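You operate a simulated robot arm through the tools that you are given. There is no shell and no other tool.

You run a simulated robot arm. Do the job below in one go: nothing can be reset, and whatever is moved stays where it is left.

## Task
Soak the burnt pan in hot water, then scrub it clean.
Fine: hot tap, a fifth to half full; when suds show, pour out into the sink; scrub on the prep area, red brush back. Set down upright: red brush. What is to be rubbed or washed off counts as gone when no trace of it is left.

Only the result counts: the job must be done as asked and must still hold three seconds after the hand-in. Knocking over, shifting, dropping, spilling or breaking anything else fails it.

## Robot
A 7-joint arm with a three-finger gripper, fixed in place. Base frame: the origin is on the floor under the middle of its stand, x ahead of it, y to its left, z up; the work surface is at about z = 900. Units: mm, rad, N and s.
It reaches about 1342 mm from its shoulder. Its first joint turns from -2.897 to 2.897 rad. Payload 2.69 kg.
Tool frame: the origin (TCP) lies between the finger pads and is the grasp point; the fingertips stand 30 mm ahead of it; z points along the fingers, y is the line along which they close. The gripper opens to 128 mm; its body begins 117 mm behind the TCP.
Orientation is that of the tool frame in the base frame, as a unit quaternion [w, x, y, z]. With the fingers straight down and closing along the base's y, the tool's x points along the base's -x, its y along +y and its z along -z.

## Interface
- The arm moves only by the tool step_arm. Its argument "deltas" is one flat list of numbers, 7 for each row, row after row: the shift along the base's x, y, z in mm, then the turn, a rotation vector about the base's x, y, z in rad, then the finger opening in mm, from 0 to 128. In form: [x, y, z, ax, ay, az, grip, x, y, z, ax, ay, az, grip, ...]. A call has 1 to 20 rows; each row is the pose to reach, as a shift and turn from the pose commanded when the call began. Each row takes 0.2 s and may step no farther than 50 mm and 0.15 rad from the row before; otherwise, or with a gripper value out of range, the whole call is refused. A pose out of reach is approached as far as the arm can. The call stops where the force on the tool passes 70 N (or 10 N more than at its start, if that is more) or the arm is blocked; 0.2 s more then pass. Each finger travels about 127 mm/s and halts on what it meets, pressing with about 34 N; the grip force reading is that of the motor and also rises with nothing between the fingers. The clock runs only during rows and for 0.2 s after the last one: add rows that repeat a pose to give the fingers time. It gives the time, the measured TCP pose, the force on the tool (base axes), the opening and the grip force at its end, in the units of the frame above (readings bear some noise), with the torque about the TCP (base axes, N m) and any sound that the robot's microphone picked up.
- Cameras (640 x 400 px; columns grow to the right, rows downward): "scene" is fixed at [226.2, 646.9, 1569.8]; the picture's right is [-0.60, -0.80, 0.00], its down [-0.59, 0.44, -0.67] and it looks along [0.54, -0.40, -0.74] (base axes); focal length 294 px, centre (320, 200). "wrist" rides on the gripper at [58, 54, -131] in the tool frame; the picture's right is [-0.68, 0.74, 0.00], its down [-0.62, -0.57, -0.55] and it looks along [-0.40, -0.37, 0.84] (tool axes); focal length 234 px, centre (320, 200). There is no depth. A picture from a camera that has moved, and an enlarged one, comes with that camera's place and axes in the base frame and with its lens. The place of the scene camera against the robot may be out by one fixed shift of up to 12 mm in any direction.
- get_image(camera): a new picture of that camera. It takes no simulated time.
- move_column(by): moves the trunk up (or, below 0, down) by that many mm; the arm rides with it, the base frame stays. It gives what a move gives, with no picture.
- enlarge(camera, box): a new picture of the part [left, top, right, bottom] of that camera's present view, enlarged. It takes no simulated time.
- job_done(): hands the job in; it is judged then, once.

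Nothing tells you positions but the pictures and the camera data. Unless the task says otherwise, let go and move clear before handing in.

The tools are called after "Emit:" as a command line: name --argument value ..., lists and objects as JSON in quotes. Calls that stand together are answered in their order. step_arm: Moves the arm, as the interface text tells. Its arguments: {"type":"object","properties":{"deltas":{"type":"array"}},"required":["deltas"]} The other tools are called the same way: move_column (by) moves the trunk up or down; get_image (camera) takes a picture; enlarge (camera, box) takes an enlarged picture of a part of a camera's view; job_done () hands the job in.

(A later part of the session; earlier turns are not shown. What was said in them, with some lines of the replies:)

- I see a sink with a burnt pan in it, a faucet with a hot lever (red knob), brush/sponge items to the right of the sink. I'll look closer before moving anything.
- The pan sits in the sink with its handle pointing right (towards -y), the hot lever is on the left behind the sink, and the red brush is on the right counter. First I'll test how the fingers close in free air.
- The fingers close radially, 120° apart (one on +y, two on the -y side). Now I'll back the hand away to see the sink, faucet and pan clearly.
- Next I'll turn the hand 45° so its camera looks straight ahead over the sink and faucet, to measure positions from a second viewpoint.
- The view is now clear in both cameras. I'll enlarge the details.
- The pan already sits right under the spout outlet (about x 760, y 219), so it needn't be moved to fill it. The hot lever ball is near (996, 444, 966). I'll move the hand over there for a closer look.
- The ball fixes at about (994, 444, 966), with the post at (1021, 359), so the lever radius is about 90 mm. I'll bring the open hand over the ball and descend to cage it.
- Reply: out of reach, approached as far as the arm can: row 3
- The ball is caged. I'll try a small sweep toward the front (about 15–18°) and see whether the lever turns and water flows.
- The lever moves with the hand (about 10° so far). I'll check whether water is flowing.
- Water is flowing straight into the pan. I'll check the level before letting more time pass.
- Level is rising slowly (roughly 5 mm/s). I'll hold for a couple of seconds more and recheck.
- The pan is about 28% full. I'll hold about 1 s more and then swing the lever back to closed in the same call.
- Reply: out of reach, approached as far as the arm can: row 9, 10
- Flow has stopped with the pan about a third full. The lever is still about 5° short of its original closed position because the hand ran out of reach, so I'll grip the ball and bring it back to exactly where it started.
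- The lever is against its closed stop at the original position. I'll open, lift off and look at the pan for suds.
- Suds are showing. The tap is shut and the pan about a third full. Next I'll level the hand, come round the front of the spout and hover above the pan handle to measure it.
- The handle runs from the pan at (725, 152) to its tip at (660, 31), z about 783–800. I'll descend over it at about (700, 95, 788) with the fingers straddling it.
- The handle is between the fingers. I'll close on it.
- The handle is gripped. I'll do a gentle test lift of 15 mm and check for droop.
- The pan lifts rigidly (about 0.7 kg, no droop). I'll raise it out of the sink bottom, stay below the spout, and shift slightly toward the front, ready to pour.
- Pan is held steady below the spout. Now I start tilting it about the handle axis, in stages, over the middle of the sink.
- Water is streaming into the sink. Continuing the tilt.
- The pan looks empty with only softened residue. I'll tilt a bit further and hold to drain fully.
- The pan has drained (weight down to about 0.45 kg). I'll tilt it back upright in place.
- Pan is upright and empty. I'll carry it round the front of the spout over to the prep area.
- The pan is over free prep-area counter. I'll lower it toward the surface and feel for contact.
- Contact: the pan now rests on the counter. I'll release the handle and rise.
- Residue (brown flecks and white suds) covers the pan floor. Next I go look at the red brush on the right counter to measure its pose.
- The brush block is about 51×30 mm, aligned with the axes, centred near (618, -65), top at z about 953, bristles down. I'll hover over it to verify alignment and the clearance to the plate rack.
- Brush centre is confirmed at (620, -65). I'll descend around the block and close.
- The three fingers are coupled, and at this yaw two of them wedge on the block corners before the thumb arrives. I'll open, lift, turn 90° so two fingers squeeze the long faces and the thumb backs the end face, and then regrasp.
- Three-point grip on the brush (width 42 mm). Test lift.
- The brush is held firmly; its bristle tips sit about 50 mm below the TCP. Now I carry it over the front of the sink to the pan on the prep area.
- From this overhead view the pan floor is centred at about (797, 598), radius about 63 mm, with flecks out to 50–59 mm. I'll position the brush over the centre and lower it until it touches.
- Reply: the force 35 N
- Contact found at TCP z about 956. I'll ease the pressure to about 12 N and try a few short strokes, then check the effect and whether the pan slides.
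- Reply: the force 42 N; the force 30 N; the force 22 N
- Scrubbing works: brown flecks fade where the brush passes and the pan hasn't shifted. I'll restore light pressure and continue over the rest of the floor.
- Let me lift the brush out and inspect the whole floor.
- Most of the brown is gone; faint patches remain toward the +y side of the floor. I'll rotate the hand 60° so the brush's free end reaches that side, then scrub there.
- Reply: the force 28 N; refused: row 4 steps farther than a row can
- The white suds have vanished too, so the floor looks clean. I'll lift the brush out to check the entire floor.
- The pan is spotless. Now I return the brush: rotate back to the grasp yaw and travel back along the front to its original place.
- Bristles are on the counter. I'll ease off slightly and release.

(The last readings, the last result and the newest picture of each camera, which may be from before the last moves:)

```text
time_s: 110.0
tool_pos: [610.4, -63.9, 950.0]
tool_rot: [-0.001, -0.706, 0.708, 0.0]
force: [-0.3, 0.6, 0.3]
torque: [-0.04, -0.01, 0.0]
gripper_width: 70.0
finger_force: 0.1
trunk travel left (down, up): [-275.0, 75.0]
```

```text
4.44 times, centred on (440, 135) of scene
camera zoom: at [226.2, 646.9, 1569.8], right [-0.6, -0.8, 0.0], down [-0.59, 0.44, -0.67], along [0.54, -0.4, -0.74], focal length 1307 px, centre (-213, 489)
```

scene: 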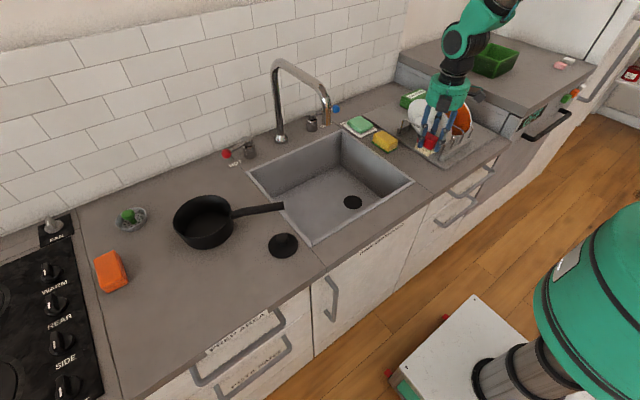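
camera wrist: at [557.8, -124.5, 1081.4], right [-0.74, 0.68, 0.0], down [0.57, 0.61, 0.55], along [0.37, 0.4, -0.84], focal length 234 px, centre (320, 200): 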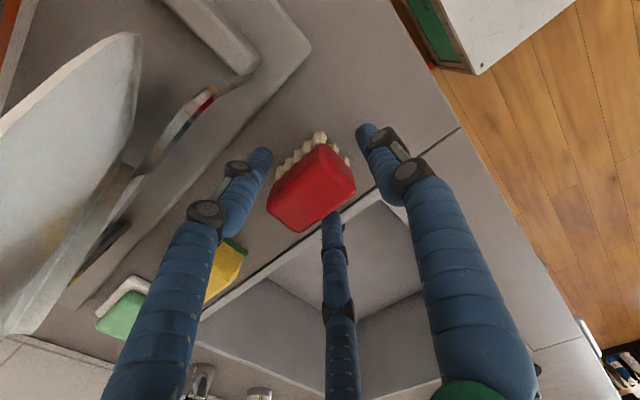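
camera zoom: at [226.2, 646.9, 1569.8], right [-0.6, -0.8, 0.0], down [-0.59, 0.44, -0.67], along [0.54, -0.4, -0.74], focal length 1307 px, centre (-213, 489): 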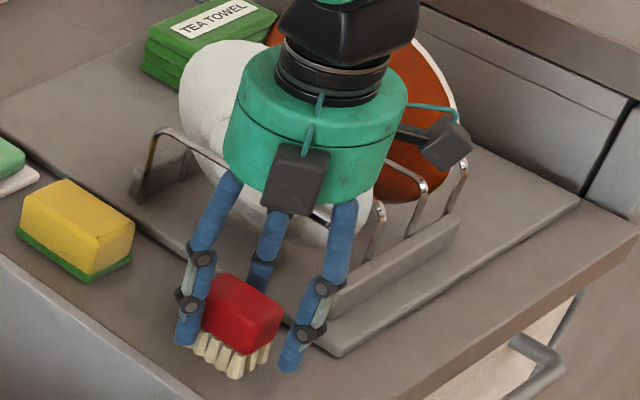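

The brush stands upright in its original place. I'll rise and retreat.

Emit:
step_arm --deltas '[0, 0, 20, 0, 0, 0, 70, 0, 0, 60, 0, 0, 0, 70, 0, 0, 105, 0, 0, 0, 70, 0, 0, 150, 0, 0, 0, 70, -45, 0, 165, 0, 0, 0, 70, -90, 0, 180, 0, 0, 0, 70, -135, 0, 180, 0, 0, 0, 70, -180, 0, 180, 0, 0, 0, 70, -180, 0, 180, 0, 0, 0, 70]'

Emit:
get_image --camera "scene"

Emit:
enlarge --camera "scene" --box '[340, 60, 520, 200]'

Emit:
enlarge --camera "scene" --box '[160, 60, 400, 260]'

```text
time_s: 112.0
tool_pos: [429.3, -66.1, 1131.2]
tool_rot: [0.0, -0.706, 0.708, 0.0]
force: [-0.6, 1.1, 0.6]
torque: [0.0, -0.12, 0.01]
gripper_width: 69.7
finger_force: 0.0
trunk travel left (down, up): [-275.0, 75.0]
```

```text
taken
```

scene: 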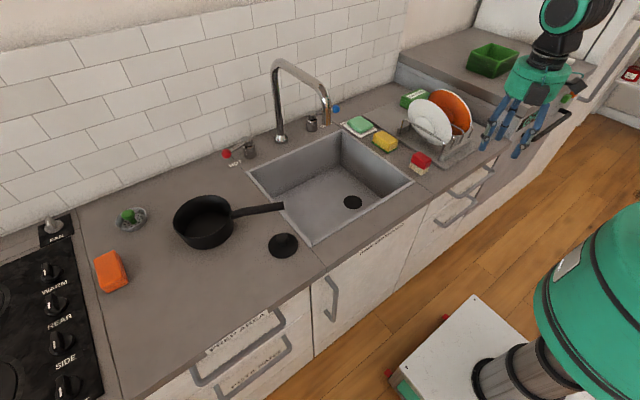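

```text
2.86 times, centred on (430, 130) of scene
camera zoom: at [226.2, 646.9, 1569.8], right [-0.6, -0.8, 0.0], down [-0.59, 0.44, -0.67], along [0.54, -0.4, -0.74], focal length 840 px, centre (6, 400)
```

zoom: 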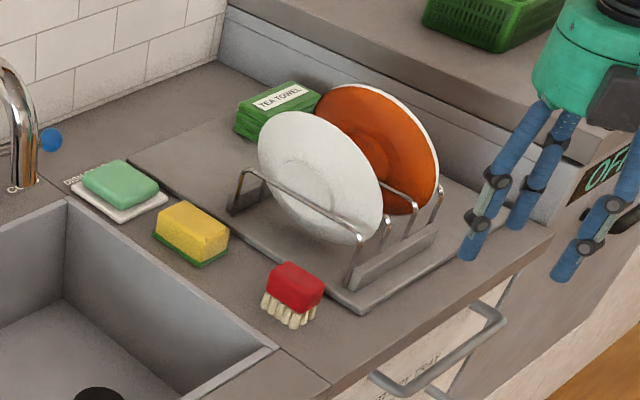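

```text
2.00 times, centred on (280, 160) of scene
camera zoom: at [226.2, 646.9, 1569.8], right [-0.6, -0.8, 0.0], down [-0.59, 0.44, -0.67], along [0.54, -0.4, -0.74], focal length 588 px, centre (400, 280)
```

zoom: 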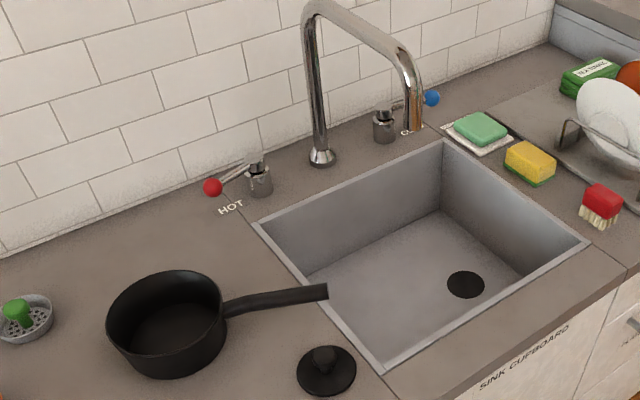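

The tap is off, the pan is empty and clean on the prep area, and the red brush stands upright in its original spot. Nothing else has moved and the hand is clear, so I'm handing in.

Emit:
job_done

```text
The job is handed in.
```

The pan is soaked, scrubbed clean and standing empty on the prep area. The job is handed in; I haven't seen a verdict yet.

- **Soak:** I ran the hot tap until the pan was about a third full, then closed the lever fully. Suds showed a few seconds later.
- **Pour:** I tipped the water out into the sink and held the pan over until it had drained.
- **Scrub:** I worked over the whole pan floor with the red brush. In the final close-ups no burnt flecks or suds were left.
- **Brush:** It is back in its original spot, standing upright on its bristles.

I saw nothing else moved or spilled, and the hand is clear of everything. The pan's handle sticks out slightly over the edge of the sink.
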